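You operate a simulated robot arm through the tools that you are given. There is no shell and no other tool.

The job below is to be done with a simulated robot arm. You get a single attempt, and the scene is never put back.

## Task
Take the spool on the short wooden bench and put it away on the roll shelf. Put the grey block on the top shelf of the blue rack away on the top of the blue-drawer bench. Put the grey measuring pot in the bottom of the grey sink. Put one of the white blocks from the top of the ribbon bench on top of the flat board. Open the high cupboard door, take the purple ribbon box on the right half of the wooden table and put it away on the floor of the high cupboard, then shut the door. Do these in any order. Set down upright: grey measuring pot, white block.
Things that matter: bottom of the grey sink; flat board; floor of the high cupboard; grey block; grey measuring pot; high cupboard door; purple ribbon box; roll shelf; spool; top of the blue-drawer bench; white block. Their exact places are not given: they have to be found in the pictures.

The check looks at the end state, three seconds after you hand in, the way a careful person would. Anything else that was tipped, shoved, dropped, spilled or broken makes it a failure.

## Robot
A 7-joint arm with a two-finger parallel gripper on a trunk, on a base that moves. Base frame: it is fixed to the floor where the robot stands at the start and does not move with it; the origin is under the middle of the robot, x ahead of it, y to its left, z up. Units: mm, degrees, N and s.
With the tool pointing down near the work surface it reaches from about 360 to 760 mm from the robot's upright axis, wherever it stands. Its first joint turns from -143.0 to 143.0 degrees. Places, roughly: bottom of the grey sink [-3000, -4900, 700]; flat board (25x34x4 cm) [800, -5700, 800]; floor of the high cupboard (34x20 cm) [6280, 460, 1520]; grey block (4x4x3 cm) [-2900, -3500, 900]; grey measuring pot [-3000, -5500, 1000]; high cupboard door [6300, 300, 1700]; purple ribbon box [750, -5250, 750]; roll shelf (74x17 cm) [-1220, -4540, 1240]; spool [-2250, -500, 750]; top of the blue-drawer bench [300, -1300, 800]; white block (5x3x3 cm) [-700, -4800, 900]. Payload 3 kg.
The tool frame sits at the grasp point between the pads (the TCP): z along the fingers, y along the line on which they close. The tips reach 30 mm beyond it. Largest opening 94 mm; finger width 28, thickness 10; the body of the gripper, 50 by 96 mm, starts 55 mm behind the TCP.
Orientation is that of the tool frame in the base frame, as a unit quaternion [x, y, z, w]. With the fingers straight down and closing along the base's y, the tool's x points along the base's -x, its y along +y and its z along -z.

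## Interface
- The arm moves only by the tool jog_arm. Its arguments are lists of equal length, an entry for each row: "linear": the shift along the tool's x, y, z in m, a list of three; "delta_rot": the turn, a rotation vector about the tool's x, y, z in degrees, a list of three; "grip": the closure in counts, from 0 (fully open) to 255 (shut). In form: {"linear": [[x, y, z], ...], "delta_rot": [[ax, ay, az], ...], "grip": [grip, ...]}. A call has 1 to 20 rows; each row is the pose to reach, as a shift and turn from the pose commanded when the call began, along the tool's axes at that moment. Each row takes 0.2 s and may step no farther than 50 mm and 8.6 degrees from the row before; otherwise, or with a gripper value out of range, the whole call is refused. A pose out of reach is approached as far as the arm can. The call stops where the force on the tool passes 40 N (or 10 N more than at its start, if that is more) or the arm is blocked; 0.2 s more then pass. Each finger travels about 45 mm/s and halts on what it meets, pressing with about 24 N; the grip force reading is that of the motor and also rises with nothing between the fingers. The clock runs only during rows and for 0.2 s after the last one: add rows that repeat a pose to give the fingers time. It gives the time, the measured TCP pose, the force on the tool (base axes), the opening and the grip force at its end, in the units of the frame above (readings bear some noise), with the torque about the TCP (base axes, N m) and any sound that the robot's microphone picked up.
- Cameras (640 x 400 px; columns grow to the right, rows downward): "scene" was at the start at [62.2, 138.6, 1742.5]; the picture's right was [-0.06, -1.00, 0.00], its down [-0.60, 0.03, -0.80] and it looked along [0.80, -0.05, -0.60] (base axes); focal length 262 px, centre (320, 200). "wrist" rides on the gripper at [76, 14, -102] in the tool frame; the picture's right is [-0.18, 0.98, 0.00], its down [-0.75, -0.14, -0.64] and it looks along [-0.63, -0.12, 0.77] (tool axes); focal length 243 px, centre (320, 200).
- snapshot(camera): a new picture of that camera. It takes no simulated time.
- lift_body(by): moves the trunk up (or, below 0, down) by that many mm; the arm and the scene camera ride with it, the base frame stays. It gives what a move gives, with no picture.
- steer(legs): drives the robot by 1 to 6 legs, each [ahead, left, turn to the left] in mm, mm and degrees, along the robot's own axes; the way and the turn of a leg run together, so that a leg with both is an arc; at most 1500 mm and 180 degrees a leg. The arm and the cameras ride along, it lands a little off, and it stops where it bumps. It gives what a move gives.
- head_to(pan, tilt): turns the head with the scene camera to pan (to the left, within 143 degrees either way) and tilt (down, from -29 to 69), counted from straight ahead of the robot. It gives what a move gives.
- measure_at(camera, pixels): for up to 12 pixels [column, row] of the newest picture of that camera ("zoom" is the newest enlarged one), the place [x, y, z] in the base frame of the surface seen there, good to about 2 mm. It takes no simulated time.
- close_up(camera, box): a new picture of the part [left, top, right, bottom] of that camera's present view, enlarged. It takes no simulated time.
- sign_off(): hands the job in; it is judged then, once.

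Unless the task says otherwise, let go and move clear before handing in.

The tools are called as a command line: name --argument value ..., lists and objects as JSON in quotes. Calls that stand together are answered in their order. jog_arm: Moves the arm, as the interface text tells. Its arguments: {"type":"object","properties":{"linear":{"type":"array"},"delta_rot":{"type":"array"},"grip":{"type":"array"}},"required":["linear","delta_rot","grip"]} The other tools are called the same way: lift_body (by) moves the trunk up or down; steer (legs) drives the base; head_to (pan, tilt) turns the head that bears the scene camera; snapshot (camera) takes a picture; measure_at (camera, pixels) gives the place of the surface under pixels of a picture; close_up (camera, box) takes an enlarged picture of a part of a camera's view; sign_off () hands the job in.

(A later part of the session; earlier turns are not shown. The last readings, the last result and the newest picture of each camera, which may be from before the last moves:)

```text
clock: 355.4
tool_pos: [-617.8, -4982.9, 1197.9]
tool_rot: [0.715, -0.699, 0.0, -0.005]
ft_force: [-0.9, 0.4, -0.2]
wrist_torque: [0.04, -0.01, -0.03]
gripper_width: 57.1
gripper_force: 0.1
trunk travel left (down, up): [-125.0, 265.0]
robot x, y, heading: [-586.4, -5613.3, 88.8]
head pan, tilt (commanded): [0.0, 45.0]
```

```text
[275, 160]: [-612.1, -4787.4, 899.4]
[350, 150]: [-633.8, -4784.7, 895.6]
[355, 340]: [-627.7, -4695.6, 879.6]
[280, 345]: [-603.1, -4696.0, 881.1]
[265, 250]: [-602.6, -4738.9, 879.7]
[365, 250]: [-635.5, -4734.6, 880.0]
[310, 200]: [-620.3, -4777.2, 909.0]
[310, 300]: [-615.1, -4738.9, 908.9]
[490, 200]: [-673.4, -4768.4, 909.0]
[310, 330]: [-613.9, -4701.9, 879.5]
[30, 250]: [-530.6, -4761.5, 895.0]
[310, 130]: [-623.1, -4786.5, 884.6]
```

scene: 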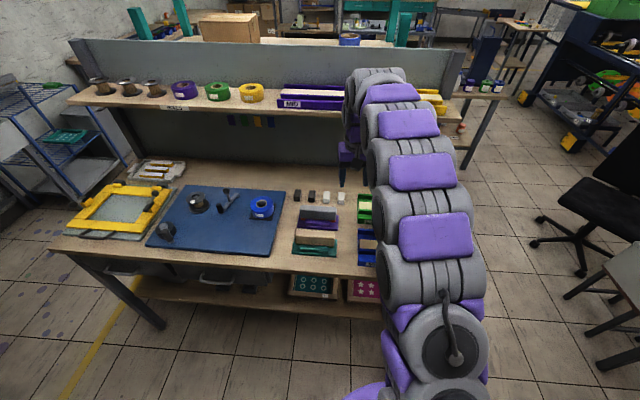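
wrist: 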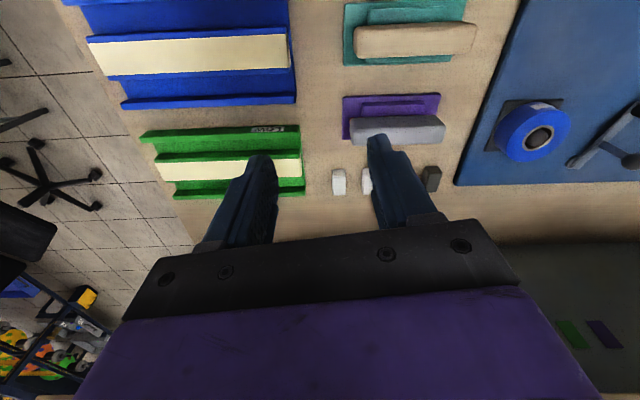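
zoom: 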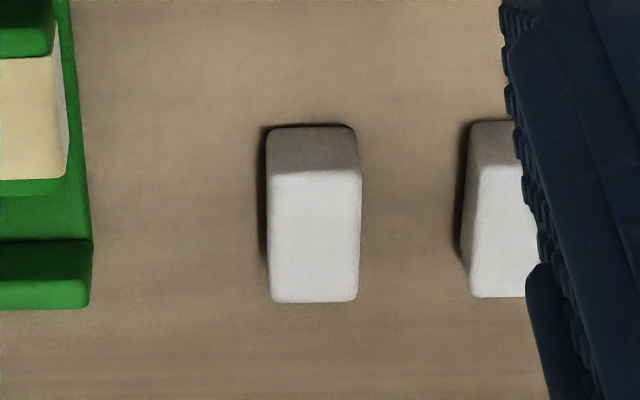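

Block long axis is at 82°, centre ≈ (-620,-4761). I measure the teal/tan piece height under my path before lowering.

measure_at --camera "wrist" --pixels '[[370, 40], [440, 35], [400, 130], [350, 50], [430, 125], [350, 110], [280, 60], [200, 140], [300, 110]]'

```text
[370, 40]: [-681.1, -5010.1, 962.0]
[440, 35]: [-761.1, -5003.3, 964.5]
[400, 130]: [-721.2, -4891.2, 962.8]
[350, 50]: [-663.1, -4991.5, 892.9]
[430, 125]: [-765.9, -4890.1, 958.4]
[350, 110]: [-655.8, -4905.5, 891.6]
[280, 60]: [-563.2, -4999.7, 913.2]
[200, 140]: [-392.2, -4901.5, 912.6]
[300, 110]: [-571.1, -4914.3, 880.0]
```

My path at x≈-654…-578 is clear of the tall pieces. I lower to z≈1045 with yaw +9° and a 12° tilt (hand leaning away from the shelf).

jog_arm --linear '[[0, 0, 0.03], [0, 0, 0.07], [0, 0, 0.11], [0, 0, 0.152], [0, 0, 0.152]]' --delta_rot '[[0.2, -3, 2.2], [0.5, -6, 4.5], [0.7, -9, 6.8], [0.94, -12, 9], [0.94, -12, 9]]' --grip '[110, 110, 110, 110, 110]'

steer --legs '[[170, 0, 0]]'

snapshot --camera "wrist"

snapshot --camera "scene"

```text
clock: 356.6
tool_pos: [-615.5, -4983.9, 1044.5]
tool_rot: [-0.654, 0.748, 0.071, 0.084]
ft_force: [0.5, 0.0, -0.1]
wrist_torque: [0.01, -0.02, 0.0]
gripper_width: 53.5
gripper_force: 0.1
trunk travel left (down, up): [-125.0, 265.0]
robot x, y, heading: [-592.7, -5610.1, 88.5]
head pan, tilt (commanded): [0.0, 45.0]
```

```text
clock: 358.1
tool_pos: [-609.2, -4812.9, 1043.0]
tool_rot: [-0.652, 0.75, 0.069, 0.083]
ft_force: [-0.4, 0.0, -0.4]
wrist_torque: [0.0, 0.01, 0.0]
gripper_width: 53.5
gripper_force: 0.0
trunk travel left (down, up): [-125.0, 265.0]
robot x, y, heading: [-582.7, -5446.4, 88.3]
head pan, tilt (commanded): [0.0, 45.0]
```

```text
taken
```

wrist: 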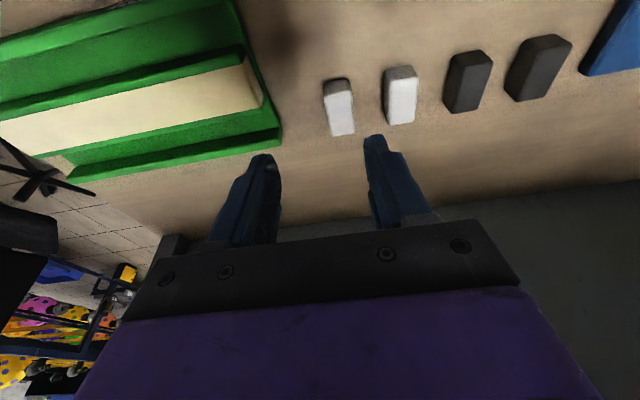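

```text
taken
```

scene: 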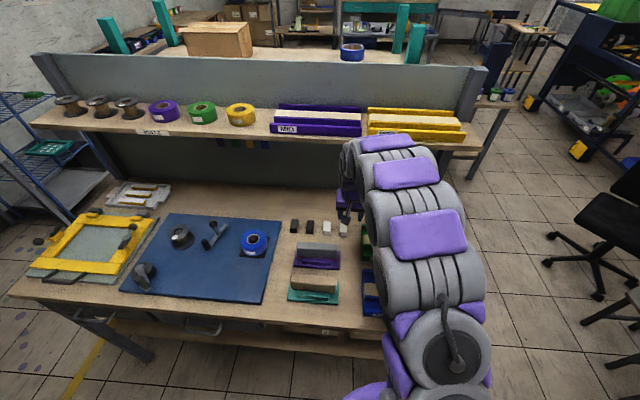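

I re-measure W1 from this closer view.

close_up --camera "wrist" --box '[300, 60, 380, 150]'

measure_at --camera "zoom" --pixels '[[205, 170], [340, 160], [380, 320], [235, 340], [270, 180], [310, 320], [290, 250], [220, 250], [360, 240], [400, 230], [410, 60], [180, 240]]'

```text
4.44 times, centred on (340, 105) of wrist
```

zoom: 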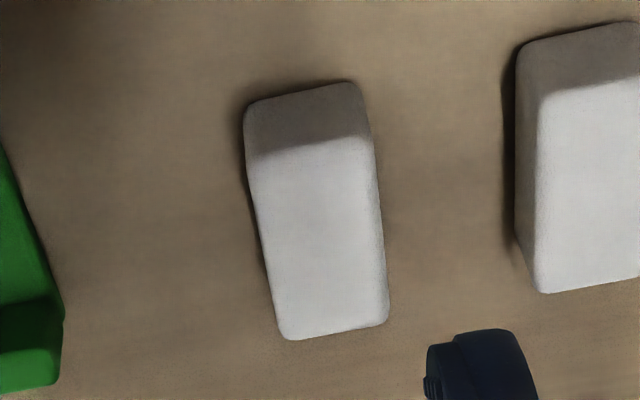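

```text
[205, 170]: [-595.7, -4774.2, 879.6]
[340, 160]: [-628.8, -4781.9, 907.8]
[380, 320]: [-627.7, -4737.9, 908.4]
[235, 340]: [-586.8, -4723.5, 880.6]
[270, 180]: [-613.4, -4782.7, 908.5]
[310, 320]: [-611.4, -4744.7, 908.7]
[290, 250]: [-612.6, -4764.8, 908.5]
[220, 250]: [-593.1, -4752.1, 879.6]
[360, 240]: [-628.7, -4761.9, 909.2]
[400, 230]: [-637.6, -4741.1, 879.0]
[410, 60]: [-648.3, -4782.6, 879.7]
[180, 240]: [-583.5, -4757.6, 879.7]
```

W1 centre (-620,-4761). I move to 50 mm short of the grasp pose along the tool axis and check.

jog_arm --linear '[[-0.006, 0.006, 0.025], [-0.012, 0.013, 0.05], [-0.017, 0.0187, 0.075], [-0.017, 0.0187, 0.085], [-0.017, 0.0187, 0.085]]' --delta_rot '[[0, 0, 0], [0, 0, 0], [0, 0, 0], [0, 0, 0], [0, 0, 0]]' --grip '[120, 120, 120, 120, 120]'

snapshot --camera "wrist"

close_up --camera "scene" --box '[270, 120, 430, 240]'

```text
clock: 359.3
tool_pos: [-621.5, -4778.9, 965.6]
tool_rot: [-0.653, 0.749, 0.069, 0.085]
ft_force: [0.1, -0.4, 0.5]
wrist_torque: [-0.01, 0.0, 0.02]
gripper_width: 49.5
gripper_force: 0.0
trunk travel left (down, up): [-125.0, 265.0]
robot x, y, heading: [-584.4, -5440.2, 88.4]
head pan, tilt (commanded): [0.0, 45.0]
```

```text
taken
```

wrist: 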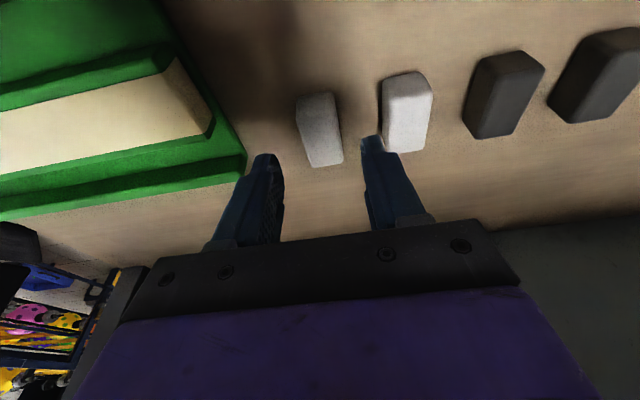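

```text
3.33 times, centred on (350, 180) of scene
```

zoom: 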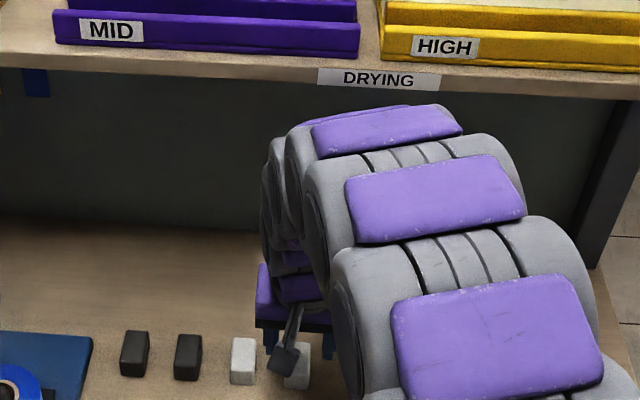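

W1 lies between the fingers. I go the last 50 mm and close.

jog_arm --linear '[[-0.003, 0, 0.02], [-0.003, 0, 0.038], [-0.003, 0, 0.048], [-0.003, 0, 0.051], [-0.003, 0, 0.051]]' --delta_rot '[[0, 0, 0], [0, 0, 0], [0, 0, 0], [0, 0, 0], [0, 0, 0]]' --grip '[120, 120, 120, 120, 120]'

snapshot --camera "wrist"

```text
clock: 360.5
tool_pos: [-619.4, -4764.8, 915.9]
tool_rot: [-0.653, 0.75, 0.069, 0.084]
ft_force: [0.4, -0.6, -0.5]
wrist_torque: [-0.03, -0.02, -0.01]
gripper_width: 49.6
gripper_force: 0.0
trunk travel left (down, up): [-125.0, 265.0]
robot x, y, heading: [-582.2, -5440.5, 88.6]
head pan, tilt (commanded): [0.0, 45.0]
```

```text
taken
```

wrist: 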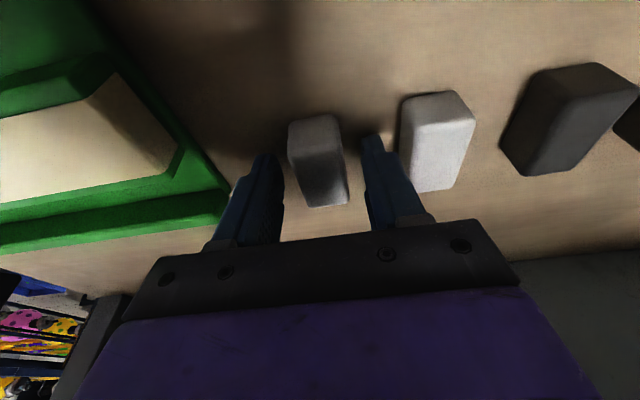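

The block is between the fingers, with the right finger clear of W2. I close and lift slightly.

jog_arm --linear '[[0, 0, 0], [0, 0, 0], [0, 0, 0], [0, 0, 0], [0, 0, -0.02], [0, 0, -0.05]]' --delta_rot '[[0, 0, 0], [0, 0, 0], [0, 0, 0], [0, 0, 0], [0, 0, 0], [0, 0, 0]]' --grip '[255, 255, 255, 255, 255, 255]'

snapshot --camera "wrist"

```text
clock: 361.9
tool_pos: [-620.4, -4778.0, 964.8]
tool_rot: [-0.652, 0.751, 0.07, 0.084]
ft_force: [-0.2, 0.4, -0.9]
wrist_torque: [0.01, 0.0, 0.04]
gripper_width: 27.0
gripper_force: 24.4
trunk travel left (down, up): [-125.0, 265.0]
robot x, y, heading: [-582.9, -5442.9, 88.3]
head pan, tilt (commanded): [0.0, 45.0]
```

```text
taken
```

wrist: 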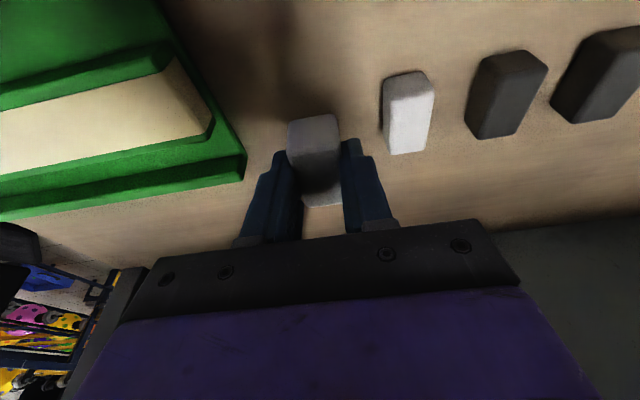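

White block held (27 mm). I lift it back along the tool axis, drive back from the bench, and then look toward the table.

jog_arm --linear '[[0, 0, -0.04], [0, 0, -0.08], [0, 0, -0.12], [0, 0, -0.16]]' --delta_rot '[[0, 0, 0], [0, 0, 0], [0, 0, 0], [0, 0, 0]]' --grip '[255, 255, 255, 255]'

steer --legs '[[-240, 0, 0], [0, 0, -96]]'

head_to --pan 0 --tilt 30

snapshot --camera "scene"

close_up --camera "scene" --box '[220, 140, 420, 265]'

```text
clock: 362.9
tool_pos: [-629.7, -4810.9, 1120.5]
tool_rot: [-0.652, 0.75, 0.07, 0.084]
ft_force: [0.2, 0.1, -0.9]
wrist_torque: [0.01, 0.02, 0.0]
gripper_width: 27.2
gripper_force: 24.2
trunk travel left (down, up): [-125.0, 265.0]
robot x, y, heading: [-582.9, -5442.3, 88.6]
head pan, tilt (commanded): [0.0, 45.0]
```

```text
clock: 368.8
tool_pos: [41.0, -5721.7, 1120.3]
tool_rot: [0.134, 0.985, -0.017, 0.107]
ft_force: [-0.1, 0.1, -0.4]
wrist_torque: [0.01, -0.01, 0.0]
gripper_width: 27.2
gripper_force: 24.0
trunk travel left (down, up): [-125.0, 265.0]
robot x, y, heading: [-588.4, -5684.5, -8.9]
head pan, tilt (commanded): [0.0, 45.0]
```

```text
clock: 369.5
tool_pos: [37.8, -5721.1, 1121.4]
tool_rot: [0.133, 0.985, -0.017, 0.109]
ft_force: [-1.0, 0.5, -0.4]
wrist_torque: [-0.01, -0.03, 0.0]
gripper_width: 27.4
gripper_force: 24.0
trunk travel left (down, up): [-125.0, 265.0]
robot x, y, heading: [-590.8, -5684.0, -9.1]
head pan, tilt (commanded): [0.0, 30.0]
```

```text
taken
```

scene: 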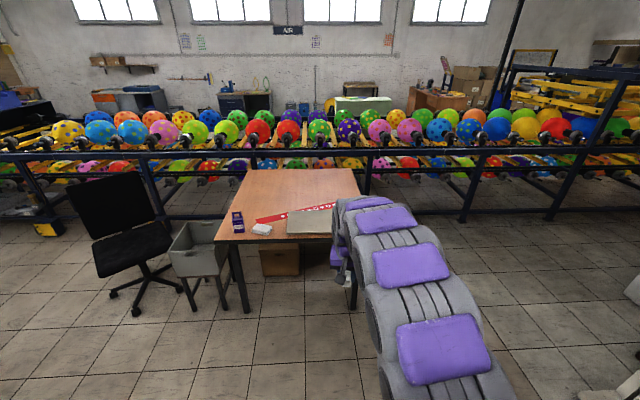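

```text
3.20 times, centred on (320, 202) of scene
```

zoom: 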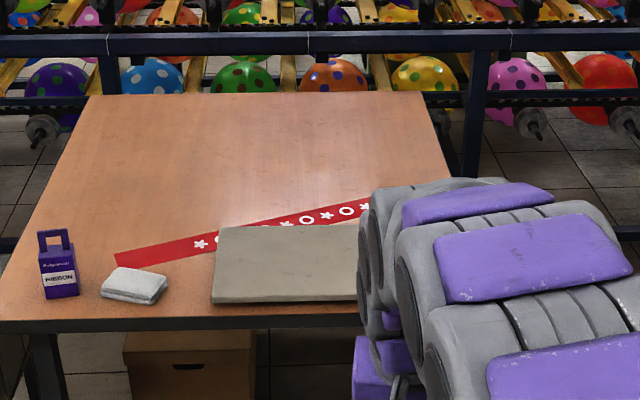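

The board, the purple ribbon box and a cloth are on the table. I measure the board, box and table edge.

measure_at --camera "zoom" --pixels '[[224, 232], [216, 296], [350, 294], [350, 230], [290, 260], [290, 240], [60, 250], [45, 290], [75, 290], [135, 280], [300, 310], [10, 315]]'

close_up --camera "scene" --box '[220, 200, 300, 250]'

measure_at --camera "zoom" --pixels '[[115, 80], [150, 80], [130, 100], [130, 150], [110, 130], [175, 150], [130, 270], [165, 265], [190, 160], [110, 60], [155, 60], [185, 270]]'

```text
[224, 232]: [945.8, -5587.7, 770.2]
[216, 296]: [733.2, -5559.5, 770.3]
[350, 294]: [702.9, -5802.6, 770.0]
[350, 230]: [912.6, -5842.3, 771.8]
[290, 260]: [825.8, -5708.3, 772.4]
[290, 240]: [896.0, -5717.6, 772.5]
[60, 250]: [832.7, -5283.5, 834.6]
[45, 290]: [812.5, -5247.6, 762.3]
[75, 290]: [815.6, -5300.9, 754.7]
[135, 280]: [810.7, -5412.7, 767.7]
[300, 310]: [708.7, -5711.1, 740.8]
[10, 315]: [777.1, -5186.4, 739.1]
```

```text
8.00 times, centred on (260, 225) of scene
```

zoom: 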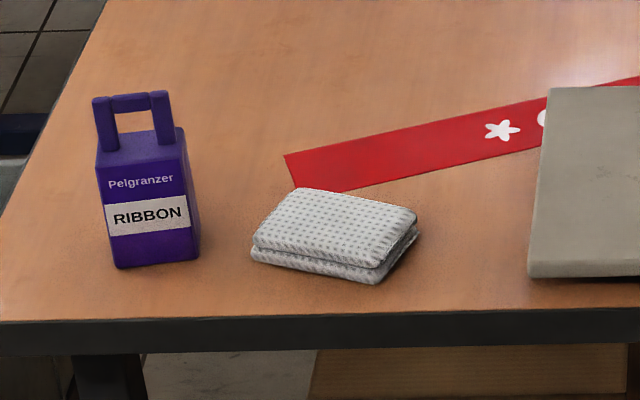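

```text
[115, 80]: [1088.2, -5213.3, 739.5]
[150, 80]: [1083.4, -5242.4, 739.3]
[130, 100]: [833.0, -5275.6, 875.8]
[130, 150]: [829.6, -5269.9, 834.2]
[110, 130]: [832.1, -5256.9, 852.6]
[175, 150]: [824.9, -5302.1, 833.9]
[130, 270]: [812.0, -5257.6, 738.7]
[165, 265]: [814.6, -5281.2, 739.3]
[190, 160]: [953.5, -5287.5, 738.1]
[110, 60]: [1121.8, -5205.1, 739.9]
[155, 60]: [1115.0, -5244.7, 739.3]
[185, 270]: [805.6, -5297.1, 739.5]
```

Board top z≈771.5, centre ≈ (825,-5700); the ribbon box stands at ≈(830,-5274), width ~57 mm. I drive to bring the white block above the board's centre.

steer --legs '[[770, 144, 0]]'

head_to --pan 10 --tilt 50

snapshot --camera "scene"

snapshot --camera "wrist"

```text
clock: 373.7
tool_pos: [816.8, -5718.0, 1120.7]
tool_rot: [0.143, 0.984, -0.019, 0.108]
ft_force: [0.9, -0.4, -0.9]
wrist_torque: [0.01, 0.03, 0.01]
gripper_width: 27.1
gripper_force: 24.0
trunk travel left (down, up): [-125.0, 265.0]
robot x, y, heading: [189.2, -5670.8, -10.0]
head pan, tilt (commanded): [0.0, 30.0]
```

```text
clock: 374.6
tool_pos: [815.5, -5716.9, 1122.0]
tool_rot: [0.143, 0.983, -0.018, 0.109]
ft_force: [0.2, 0.0, -0.5]
wrist_torque: [-0.01, 0.01, -0.03]
gripper_width: 27.2
gripper_force: 24.4
trunk travel left (down, up): [-125.0, 265.0]
robot x, y, heading: [185.8, -5669.3, -10.2]
head pan, tilt (commanded): [10.0, 50.0]
```

```text
taken
```

scene: 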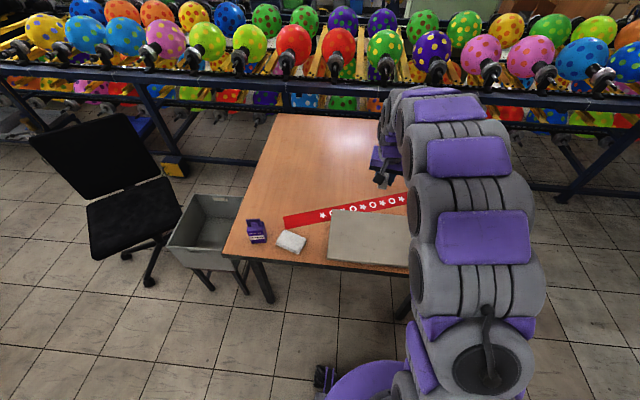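

```text
taken
```

wrist: 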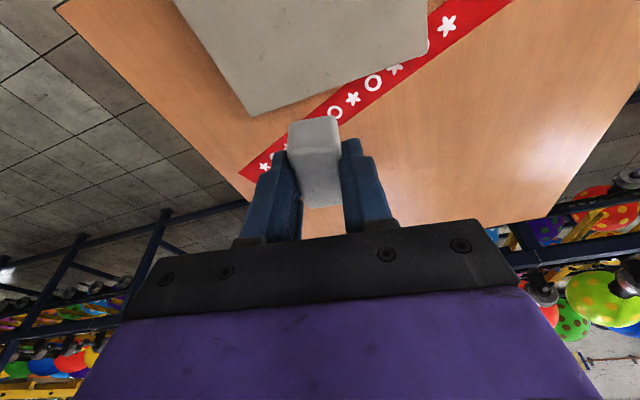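

measure_at --camera "wrist" --pixels '[[255, 110], [425, 48], [200, 30], [320, 40], [300, 70], [220, 60], [420, 10]]'

measure_at --camera "scene" --pixels '[[333, 213], [330, 256], [405, 212], [405, 262], [370, 235], [390, 180], [382, 170]]'

```text
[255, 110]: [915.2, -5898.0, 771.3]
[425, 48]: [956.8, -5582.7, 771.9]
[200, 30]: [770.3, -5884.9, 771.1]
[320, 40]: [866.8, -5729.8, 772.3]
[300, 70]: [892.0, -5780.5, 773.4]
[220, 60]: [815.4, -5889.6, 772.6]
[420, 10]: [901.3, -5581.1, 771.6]
```

```text
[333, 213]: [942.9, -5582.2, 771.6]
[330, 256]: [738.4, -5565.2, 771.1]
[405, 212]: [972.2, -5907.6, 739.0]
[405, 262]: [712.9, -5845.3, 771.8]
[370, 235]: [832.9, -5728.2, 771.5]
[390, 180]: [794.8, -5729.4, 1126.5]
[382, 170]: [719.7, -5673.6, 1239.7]
```

The board spans x 720–955, y -5900…-5565, so the block is centred over it. I lower vertically to ~8 mm above the board.

jog_arm --linear '[[0.0095, 0.0002, 0.0424], [0.0191, 0.0005, 0.0849], [0.0286, 0.0007, 0.1273], [0.0381, 0.0009, 0.1697], [0.0476, 0.0011, 0.2121], [0.0572, 0.0014, 0.2546], [0.064, 0.0015, 0.285], [0.0665, 0.0016, 0.296], [0.0665, 0.0016, 0.296]]' --delta_rot '[[0, 0, 0], [0, 0, 0], [0, 0, 0], [0, 0, 0], [0, 0, 0], [0, 0, 0], [0, 0, 0], [0, 0, 0], [0, 0, 0]]' --grip '[255, 255, 255, 255, 255, 255, 255, 255, 255]'

snapshot --camera "wrist"

snapshot --camera "scene"

```text
clock: 376.6
tool_pos: [814.0, -5716.4, 820.2]
tool_rot: [0.144, 0.983, -0.019, 0.109]
ft_force: [-0.2, 0.6, -0.2]
wrist_torque: [-0.01, -0.04, 0.01]
gripper_width: 27.0
gripper_force: 24.3
trunk travel left (down, up): [-125.0, 265.0]
robot x, y, heading: [187.0, -5671.6, -10.0]
head pan, tilt (commanded): [10.0, 50.0]
```

```text
taken
```

wrist: 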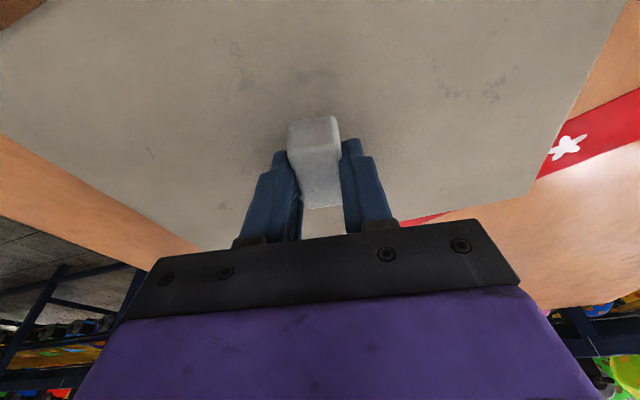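

```text
taken
```

scene: 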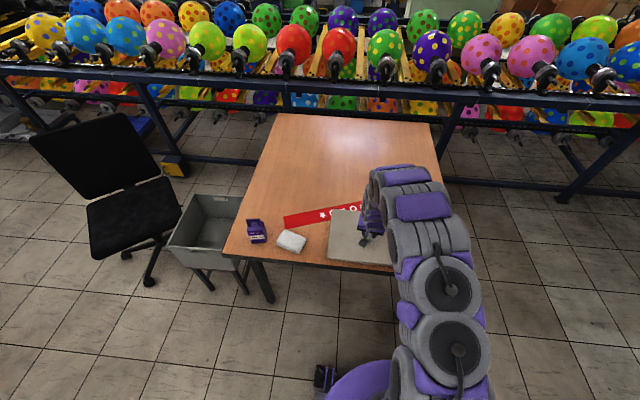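

jog_arm --linear '[[0.0011, 0, 0.0049], [0.0018, 0, 0.0078], [0.0022, 0, 0.0097], [0.0022, 0, 0.0097]]' --delta_rot '[[0, 0, 0], [0, 0, 0], [0, 0, 0], [0, 0, 0]]' --grip '[255, 255, 255, 255]'

jog_arm --linear '[[0.0002, 0, 0.001], [0.0003, 0, 0.0015], [0.0003, 0, 0.0015]]' --delta_rot '[[0, 0, 0], [0, 0, 0], [0, 0, 0]]' --grip '[255, 255, 255]'

```text
clock: 377.6
tool_pos: [815.0, -5715.9, 807.9]
tool_rot: [0.142, 0.984, -0.019, 0.11]
ft_force: [-0.4, -0.4, 0.2]
wrist_torque: [0.01, -0.01, -0.01]
gripper_width: 27.4
gripper_force: 24.0
trunk travel left (down, up): [-125.0, 265.0]
robot x, y, heading: [187.5, -5669.7, -10.4]
head pan, tilt (commanded): [10.0, 50.0]
```

```text
clock: 378.4
tool_pos: [814.2, -5718.2, 808.1]
tool_rot: [0.142, 0.983, -0.018, 0.111]
ft_force: [-1.3, 1.1, 10.0]
wrist_torque: [0.13, 0.09, 0.02]
gripper_width: 27.2
gripper_force: 24.3
trunk travel left (down, up): [-125.0, 265.0]
robot x, y, heading: [185.3, -5670.3, -10.1]
head pan, tilt (commanded): [10.0, 50.0]
```

Contact (10 N): the block rests on the board. I open and retreat along the tool axis.

jog_arm --linear '[[0, 0, 0], [0, 0, 0], [0, 0, 0], [0, 0, 0], [0, 0, -0.03], [0, 0, -0.07], [0, 0, -0.115], [0, 0, -0.16], [0, 0, -0.205], [0, 0, -0.25]]' --delta_rot '[[0, 0, 0], [0, 0, 0], [0, 0, 0], [0, 0, 0], [0, 0, 0], [0, 0, 0], [0, 0, 0], [0, 0, 0], [0, 0, 0], [0, 0, 0]]' --grip '[105, 105, 105, 105, 105, 105, 105, 105, 105, 105]'

snapshot --camera "wrist"

close_up --camera "wrist" --box '[260, 20, 400, 120]'

```text
clock: 380.6
tool_pos: [762.7, -5701.9, 1054.4]
tool_rot: [0.143, 0.983, -0.018, 0.109]
ft_force: [-0.4, 0.8, 0.4]
wrist_torque: [0.01, 0.02, -0.01]
gripper_width: 55.2
gripper_force: 0.1
trunk travel left (down, up): [-125.0, 265.0]
robot x, y, heading: [186.2, -5669.1, -10.2]
head pan, tilt (commanded): [10.0, 50.0]
```

```text
taken
```

wrist: 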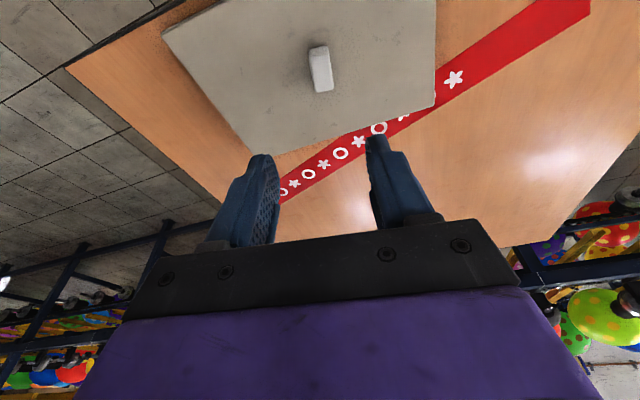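

```text
4.00 times, centred on (330, 70) of wrist
```

zoom: 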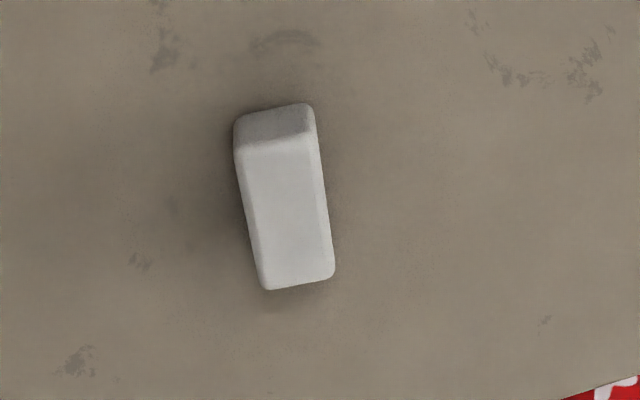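

The white block lies flat on the board. For the ribbon box I'll use a tool pitched ~40° below horizontal, so the same pose works at the cupboard. I first undo the yaw, then pitch the tool, in place above the board.

jog_arm --linear '[[0, 0, -0.015], [0, 0, -0.03]]' --delta_rot '[[-0.9, 0, -4.4], [-1.87, 0, -8.8]]' --grip '[60, 0]'

jog_arm --linear '[[0, 0, 0], [0, 0, 0], [0, 0, 0], [0, 0, 0], [0, 0, 0], [0, 0, 0]]' --delta_rot '[[0, -7, 0], [0, -14, 0], [0, -21, 0], [0, -28, 0], [0, -35, 0], [0, -38, 0]]' --grip '[0, 0, 0, 0, 0, 0]'

snapshot --camera "scene"

```text
clock: 381.2
tool_pos: [755.5, -5699.3, 1082.7]
tool_rot: [0.065, 0.992, -0.01, 0.109]
ft_force: [0.7, 0.4, -0.3]
wrist_torque: [-0.01, 0.01, 0.02]
gripper_width: 93.8
gripper_force: 0.1
trunk travel left (down, up): [-125.0, 265.0]
robot x, y, heading: [186.3, -5665.3, -10.0]
head pan, tilt (commanded): [10.0, 50.0]
```

```text
clock: 382.6
tool_pos: [756.2, -5699.1, 1081.1]
tool_rot: [0.058, 0.902, -0.031, 0.427]
ft_force: [-0.1, 0.4, -1.0]
wrist_torque: [0.01, -0.01, -0.01]
gripper_width: 94.1
gripper_force: 0.0
trunk travel left (down, up): [-125.0, 265.0]
robot x, y, heading: [191.8, -5665.1, -10.1]
head pan, tilt (commanded): [10.0, 50.0]
```

```text
taken
```

scene: 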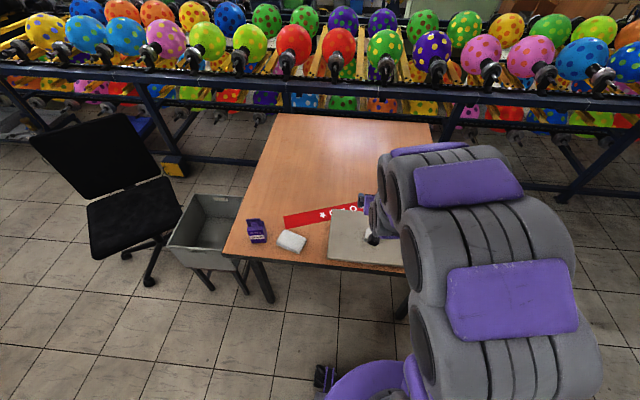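

Tool now points 39° below horizontal. I turn left 11° and sidestep so the gripper is west of the ribbon box.

steer --legs '[[0, 0, 11.1], [-57, 316, 0]]'

snapshot --camera "wrist"

head_to --pan 15 --tilt 50

snapshot --camera "scene"

```text
clock: 385.4
tool_pos: [688.3, -5281.5, 1082.3]
tool_rot: [-0.03, 0.903, 0.015, 0.427]
ft_force: [0.1, -0.8, -0.3]
wrist_torque: [0.03, 0.04, 0.04]
gripper_width: 94.2
gripper_force: 0.0
trunk travel left (down, up): [-125.0, 265.0]
robot x, y, heading: [121.6, -5354.0, 1.4]
head pan, tilt (commanded): [10.0, 50.0]
```

```text
taken
```

wrist: 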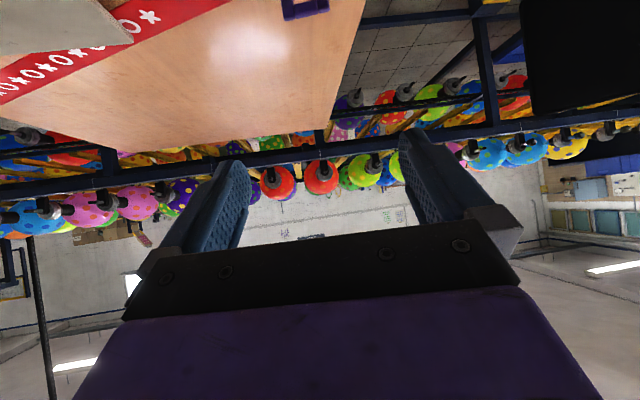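

```text
clock: 386.1
tool_pos: [685.8, -5285.0, 1081.5]
tool_rot: [-0.029, 0.904, 0.015, 0.427]
ft_force: [-0.4, -1.4, -0.6]
wrist_torque: [0.02, 0.02, 0.01]
gripper_width: 93.8
gripper_force: 0.0
trunk travel left (down, up): [-125.0, 265.0]
robot x, y, heading: [120.3, -5358.4, 1.5]
head pan, tilt (commanded): [15.0, 50.0]
```

```text
taken
```

scene: 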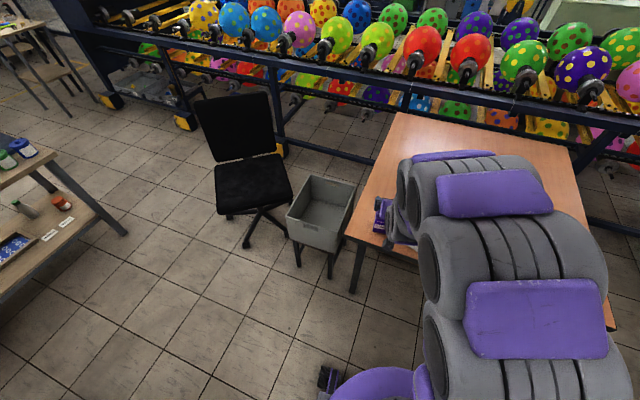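

I lower the arm 230 mm just outside the table edge, then check the box in the wrist view.

jog_arm --linear '[[0.0348, 0, 0.0286], [0.0696, 0, 0.0572], [0.1043, 0, 0.0859], [0.139, 0, 0.1145], [0.1739, 0, 0.1431], [0.178, 0, 0.1463]]' --delta_rot '[[0, 0, 0], [0, 0, 0], [0, 0, 0], [0, 0, 0], [0, 0, 0], [0, 0, 0]]' --grip '[0, 0, 0, 0, 0, 0]'

snapshot --camera "wrist"

snapshot --camera "scene"

```text
clock: 387.5
tool_pos: [685.1, -5271.5, 851.4]
tool_rot: [-0.033, 0.904, 0.01, 0.427]
ft_force: [0.1, -0.2, -0.2]
wrist_torque: [-0.01, 0.01, -0.02]
gripper_width: 93.9
gripper_force: 0.0
trunk travel left (down, up): [-125.0, 265.0]
robot x, y, heading: [124.5, -5353.2, 1.3]
head pan, tilt (commanded): [15.0, 50.0]
```

```text
taken
```

wrist: 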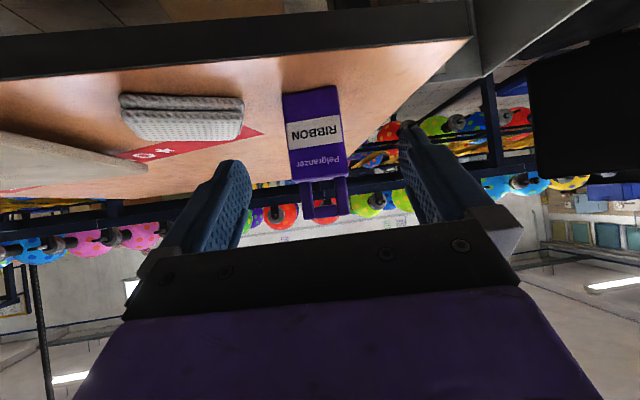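

```text
taken
```

scene: 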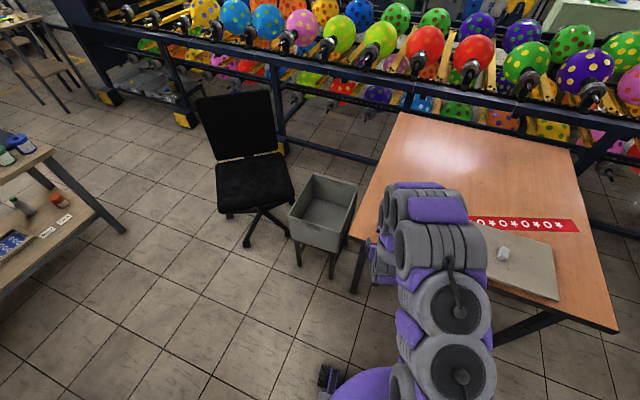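

The box is centred between the fingers in view at (317,130). I measure its faces.

measure_at --camera "wrist" --pixels '[[286, 100], [334, 92], [300, 172], [343, 168], [315, 130], [290, 140], [340, 130], [306, 190], [341, 190], [325, 212], [240, 110], [290, 30]]'

close_up --camera "wrist" --box '[230, 60, 400, 230]'

```text
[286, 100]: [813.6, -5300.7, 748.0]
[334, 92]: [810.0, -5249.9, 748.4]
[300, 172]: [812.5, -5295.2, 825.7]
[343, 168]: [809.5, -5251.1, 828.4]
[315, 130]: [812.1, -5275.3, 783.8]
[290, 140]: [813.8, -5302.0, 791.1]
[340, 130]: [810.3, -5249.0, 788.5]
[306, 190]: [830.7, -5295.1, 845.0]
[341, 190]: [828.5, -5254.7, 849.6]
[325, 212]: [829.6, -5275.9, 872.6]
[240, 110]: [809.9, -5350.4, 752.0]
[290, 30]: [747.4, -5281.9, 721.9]
```

```text
2.35 times, centred on (315, 145) of wrist
```

zoom: 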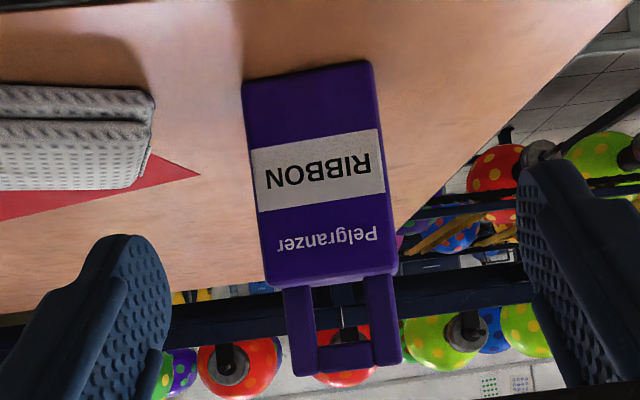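

Box face spans y -5302…-5248, x≈812, centre depth ≈835. I lower 54 mm then move forward 141 mm with an 11 mm lateral correction, fingers open around it.

jog_arm --linear '[[0.021, -0.005, 0.0173], [0.042, -0.0106, 0.0346], [0.0196, -0.0106, 0.0618], [-0.0027, -0.0106, 0.0889]]' --delta_rot '[[0, 0, 0], [0, 0, 0], [0, 0, 0], [0, 0, 0]]' --grip '[0, 0, 0, 0]'

snapshot --camera "wrist"

```text
clock: 388.5
tool_pos: [756.5, -5283.2, 797.5]
tool_rot: [-0.032, 0.904, 0.011, 0.427]
ft_force: [0.0, -0.5, 0.1]
wrist_torque: [0.04, 0.0, 0.06]
gripper_width: 93.9
gripper_force: 0.1
trunk travel left (down, up): [-125.0, 265.0]
robot x, y, heading: [125.4, -5351.2, 1.3]
head pan, tilt (commanded): [15.0, 50.0]
```

```text
taken
```

wrist: 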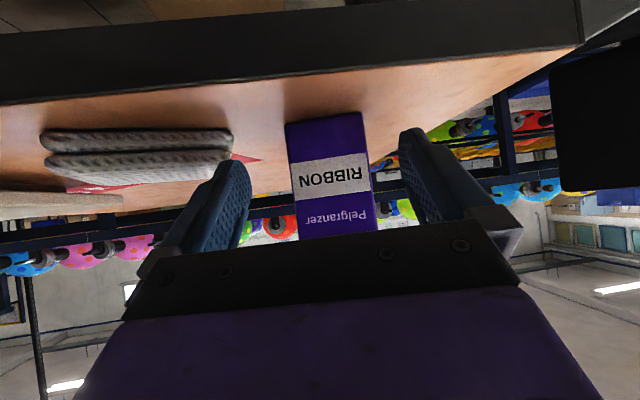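

Centred. I move the last 70 mm forward.

jog_arm --linear '[[-0.0191, 0.002, 0.0232], [-0.0382, 0.004, 0.0463], [-0.0445, 0.004, 0.054], [-0.0445, 0.004, 0.054]]' --delta_rot '[[0, 0, 0], [0, 0, 0], [0, 0, 0], [0, 0, 0]]' --grip '[0, 0, 0, 0]'

snapshot --camera "wrist"

```text
clock: 389.5
tool_pos: [828.2, -5268.9, 794.2]
tool_rot: [-0.032, 0.904, 0.01, 0.427]
ft_force: [-0.1, 0.9, -0.5]
wrist_torque: [0.03, 0.0, -0.03]
gripper_width: 94.1
gripper_force: 0.1
trunk travel left (down, up): [-125.0, 265.0]
robot x, y, heading: [120.6, -5354.7, 1.3]
head pan, tilt (commanded): [15.0, 50.0]
```

```text
taken
```

wrist: 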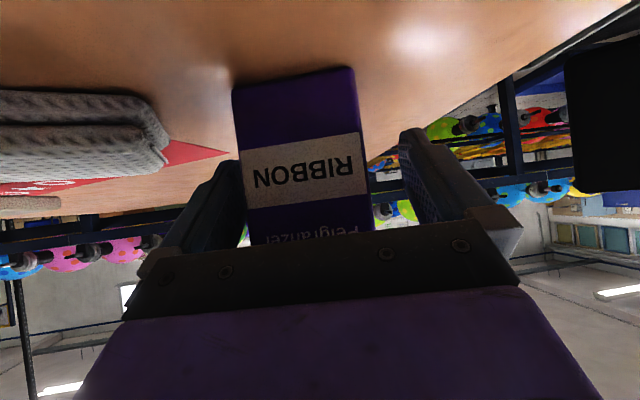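

The box is ~6 mm toward the left finger; I shift -6 mm laterally, then close.

jog_arm --linear '[[0, -0.006, 0], [0, -0.006, 0], [0, -0.006, 0], [0, -0.006, 0], [0, -0.006, 0], [0, -0.006, 0], [0, -0.006, 0]]' --delta_rot '[[0, 0, 0], [0, 0, 0], [0, 0, 0], [0, 0, 0], [0, 0, 0], [0, 0, 0], [0, 0, 0]]' --grip '[0, 0, 255, 255, 255, 255, 255]'

snapshot --camera "wrist"

```text
clock: 391.1
tool_pos: [828.5, -5276.0, 794.7]
tool_rot: [-0.031, 0.904, 0.009, 0.427]
ft_force: [1.1, 0.7, -0.8]
wrist_torque: [0.05, 0.0, 0.0]
gripper_width: 65.8
gripper_force: 23.4
trunk travel left (down, up): [-125.0, 265.0]
robot x, y, heading: [121.9, -5355.8, 1.2]
head pan, tilt (commanded): [15.0, 50.0]
```

```text
taken
```

wrist: 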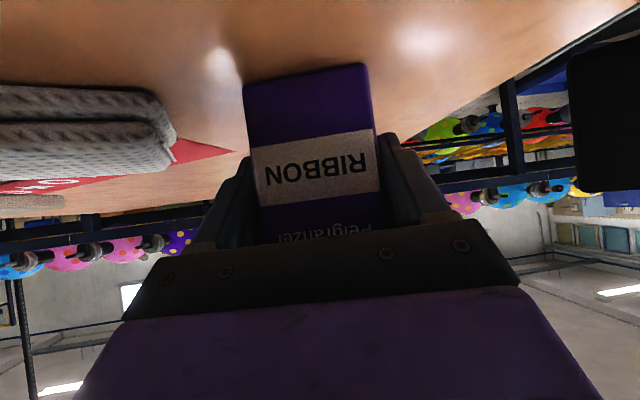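

Width reads 65.8 mm, more than the ~56 mm I measured; I hold closed a little longer to see whether it settles.

jog_arm --linear '[[0, 0, 0], [0, 0, 0], [0, 0, 0], [0, 0, 0]]' --delta_rot '[[0, 0, 0], [0, 0, 0], [0, 0, 0], [0, 0, 0]]' --grip '[255, 255, 255, 255]'

close_up --camera "wrist" --box '[180, 40, 460, 240]'

```text
clock: 392.1
tool_pos: [828.2, -5275.2, 795.3]
tool_rot: [-0.032, 0.903, 0.009, 0.428]
ft_force: [0.6, 1.0, 1.1]
wrist_torque: [0.06, -0.02, -0.02]
gripper_width: 66.0
gripper_force: 23.4
trunk travel left (down, up): [-125.0, 265.0]
robot x, y, heading: [121.6, -5354.5, 1.4]
head pan, tilt (commanded): [15.0, 50.0]
```

```text
2.00 times, centred on (320, 140) of wrist
```

zoom: 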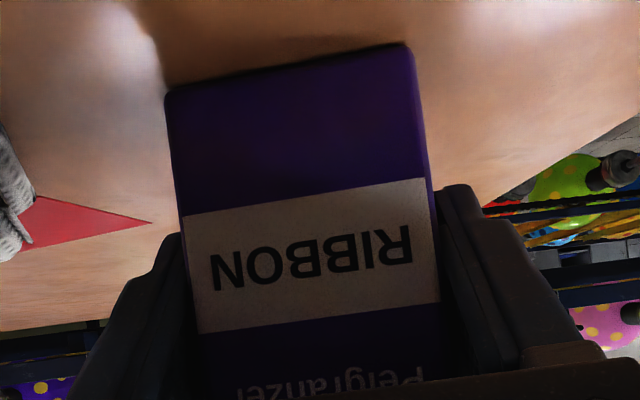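

Grip is stable on both side faces. I lift straight up 60 mm and check that the box comes along.

jog_arm --linear '[[-0.0116, 0, -0.0095], [-0.0309, 0, -0.0254], [-0.0464, 0, -0.0382], [-0.0464, 0, -0.0382]]' --delta_rot '[[0, 0, 0], [0, 0, 0], [0, 0, 0], [0, 0, 0]]' --grip '[255, 255, 255, 255]'

snapshot --camera "wrist"

snapshot --camera "scene"

```text
clock: 393.1
tool_pos: [828.3, -5274.7, 859.3]
tool_rot: [-0.032, 0.903, 0.009, 0.428]
ft_force: [0.6, -0.1, -1.5]
wrist_torque: [-0.01, 0.03, 0.01]
gripper_width: 66.1
gripper_force: 24.0
trunk travel left (down, up): [-125.0, 265.0]
robot x, y, heading: [126.6, -5351.8, 1.4]
head pan, tilt (commanded): [15.0, 50.0]
```

```text
taken
```

wrist: 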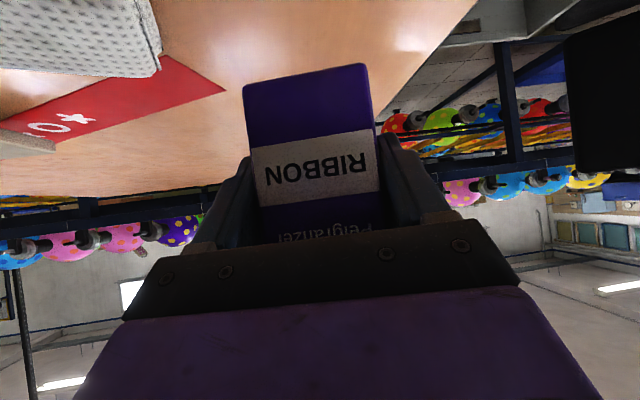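

```text
taken
```

scene: 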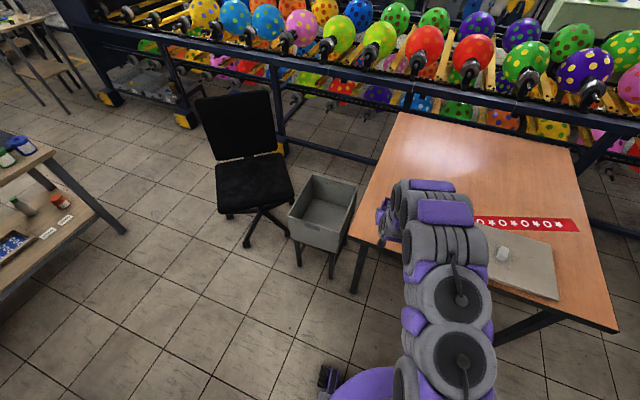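

The box is held and upright (bottom = TCP − 56 mm). I raise the arm and trunk for travel.

jog_arm --linear '[[-0.0348, 0, -0.0286], [-0.0696, 0, -0.0572], [-0.1043, 0, -0.0859], [-0.139, 0, -0.1145], [-0.1739, 0, -0.1431], [-0.2086, 0, -0.1717]]' --delta_rot '[[0, 0, 0], [0, 0, 0], [0, 0, 0], [0, 0, 0], [0, 0, 0], [0, 0, 0]]' --grip '[255, 255, 255, 255, 255, 255]'

lift_body --by 150

snapshot --camera "wrist"

```text
clock: 394.5
tool_pos: [828.1, -5274.0, 1128.4]
tool_rot: [-0.033, 0.904, 0.01, 0.427]
ft_force: [-0.3, -0.3, -0.8]
wrist_torque: [-0.03, 0.01, 0.0]
gripper_width: 66.0
gripper_force: 23.2
trunk travel left (down, up): [-125.0, 265.0]
robot x, y, heading: [122.1, -5357.0, 1.3]
head pan, tilt (commanded): [15.0, 50.0]
```

```text
clock: 396.2
tool_pos: [828.0, -5275.5, 1277.2]
tool_rot: [-0.032, 0.903, 0.009, 0.427]
ft_force: [0.1, 0.0, -0.5]
wrist_torque: [0.02, 0.01, 0.02]
gripper_width: 66.1
gripper_force: 23.7
trunk travel left (down, up): [-275.0, 115.0]
robot x, y, heading: [120.5, -5355.5, 1.1]
head pan, tilt (commanded): [15.0, 50.0]
```

```text
taken
```

wrist: 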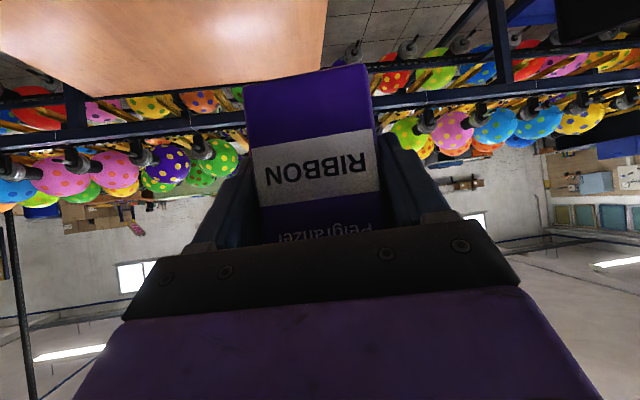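

Now I turn right to heading −90 and reverse back along the known path.

steer --legs '[[0, 0, -91.2], [-553, 180, 0]]'

head_to --pan 120 --tilt 35

snapshot --camera "scene"

```text
clock: 403.4
tool_pos: [369.9, -5506.8, 1279.2]
tool_rot: [0.617, 0.66, -0.297, 0.309]
ft_force: [-0.5, -0.6, -0.8]
wrist_torque: [-0.01, 0.02, 0.0]
gripper_width: 65.7
gripper_force: 24.1
trunk travel left (down, up): [-275.0, 115.0]
robot x, y, heading: [294.2, -4801.1, -88.9]
head pan, tilt (commanded): [15.0, 50.0]
```

```text
clock: 405.2
tool_pos: [371.1, -5504.1, 1279.9]
tool_rot: [0.617, 0.66, -0.297, 0.308]
ft_force: [0.1, -0.1, -1.2]
wrist_torque: [0.01, 0.0, 0.03]
gripper_width: 65.9
gripper_force: 24.0
trunk travel left (down, up): [-275.0, 115.0]
robot x, y, heading: [292.3, -4800.4, -88.7]
head pan, tilt (commanded): [120.0, 35.0]
```

```text
taken
```

scene: 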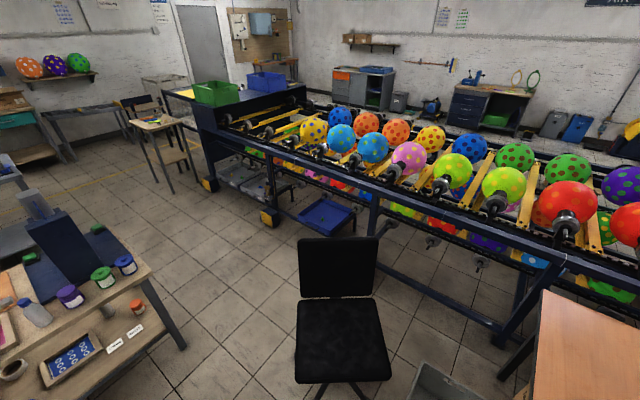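

At (293,-4800). I continue backward to y≈-3830, then sidestep east between the sewing bench and the chair as before.

steer --legs '[[0, 0, -1.2], [-970, 10, 0], [0, 1020, 0]]'

head_to --pan 140 --tilt 30

snapshot --camera "scene"

```text
clock: 415.5
tool_pos: [1372.8, -4583.6, 1279.2]
tool_rot: [0.639, 0.639, -0.306, 0.299]
ft_force: [0.2, 0.6, -2.1]
wrist_torque: [0.0, 0.02, -0.01]
gripper_width: 66.0
gripper_force: 23.7
trunk travel left (down, up): [-275.0, 115.0]
robot x, y, heading: [1343.6, -3877.3, -92.6]
head pan, tilt (commanded): [120.0, 35.0]
```

```text
clock: 416.3
tool_pos: [1373.9, -4580.6, 1281.1]
tool_rot: [0.638, 0.639, -0.306, 0.3]
ft_force: [0.0, -0.7, -0.9]
wrist_torque: [0.02, 0.01, -0.02]
gripper_width: 66.1
gripper_force: 24.1
trunk travel left (down, up): [-275.0, 115.0]
robot x, y, heading: [1344.5, -3878.7, -92.8]
head pan, tilt (commanded): [140.0, 30.0]
```

```text
taken
```

scene: 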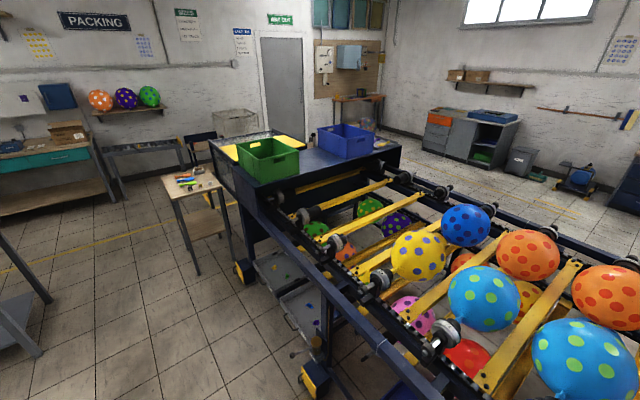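

I reverse north along x≈1344 to about y=-2370 and look back at the grey table's far side, to verify it has the blue drawer.

steer --legs '[[0, 0, 2.7], [-1500, 0, 0]]'

head_to --pan -124 --tilt 35

snapshot --camera "scene"

```text
clock: 424.3
tool_pos: [1409.3, -3049.8, 1281.0]
tool_rot: [0.625, 0.652, -0.3, 0.306]
ft_force: [0.1, 0.9, -1.3]
wrist_torque: [0.0, 0.0, 0.01]
gripper_width: 66.3
gripper_force: 23.9
trunk travel left (down, up): [-275.0, 115.0]
robot x, y, heading: [1348.0, -2347.7, -90.3]
head pan, tilt (commanded): [140.0, 30.0]
```

```text
clock: 428.0
tool_pos: [1408.1, -3049.0, 1281.4]
tool_rot: [0.624, 0.653, -0.3, 0.307]
ft_force: [-0.4, -0.5, -1.8]
wrist_torque: [0.01, 0.01, 0.0]
gripper_width: 65.8
gripper_force: 23.9
trunk travel left (down, up): [-275.0, 115.0]
robot x, y, heading: [1347.3, -2346.5, -90.2]
head pan, tilt (commanded): [-124.0, 35.0]
```

```text
taken
```

scene: 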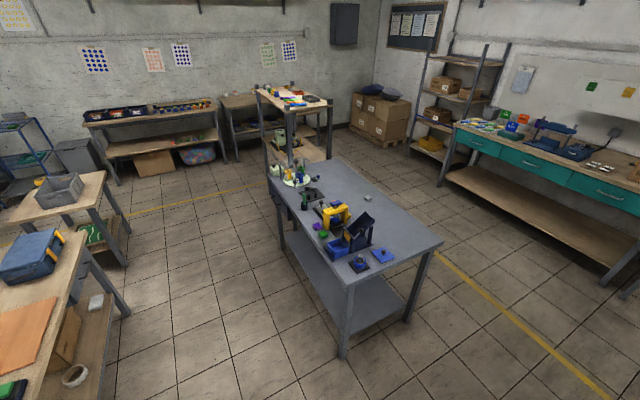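

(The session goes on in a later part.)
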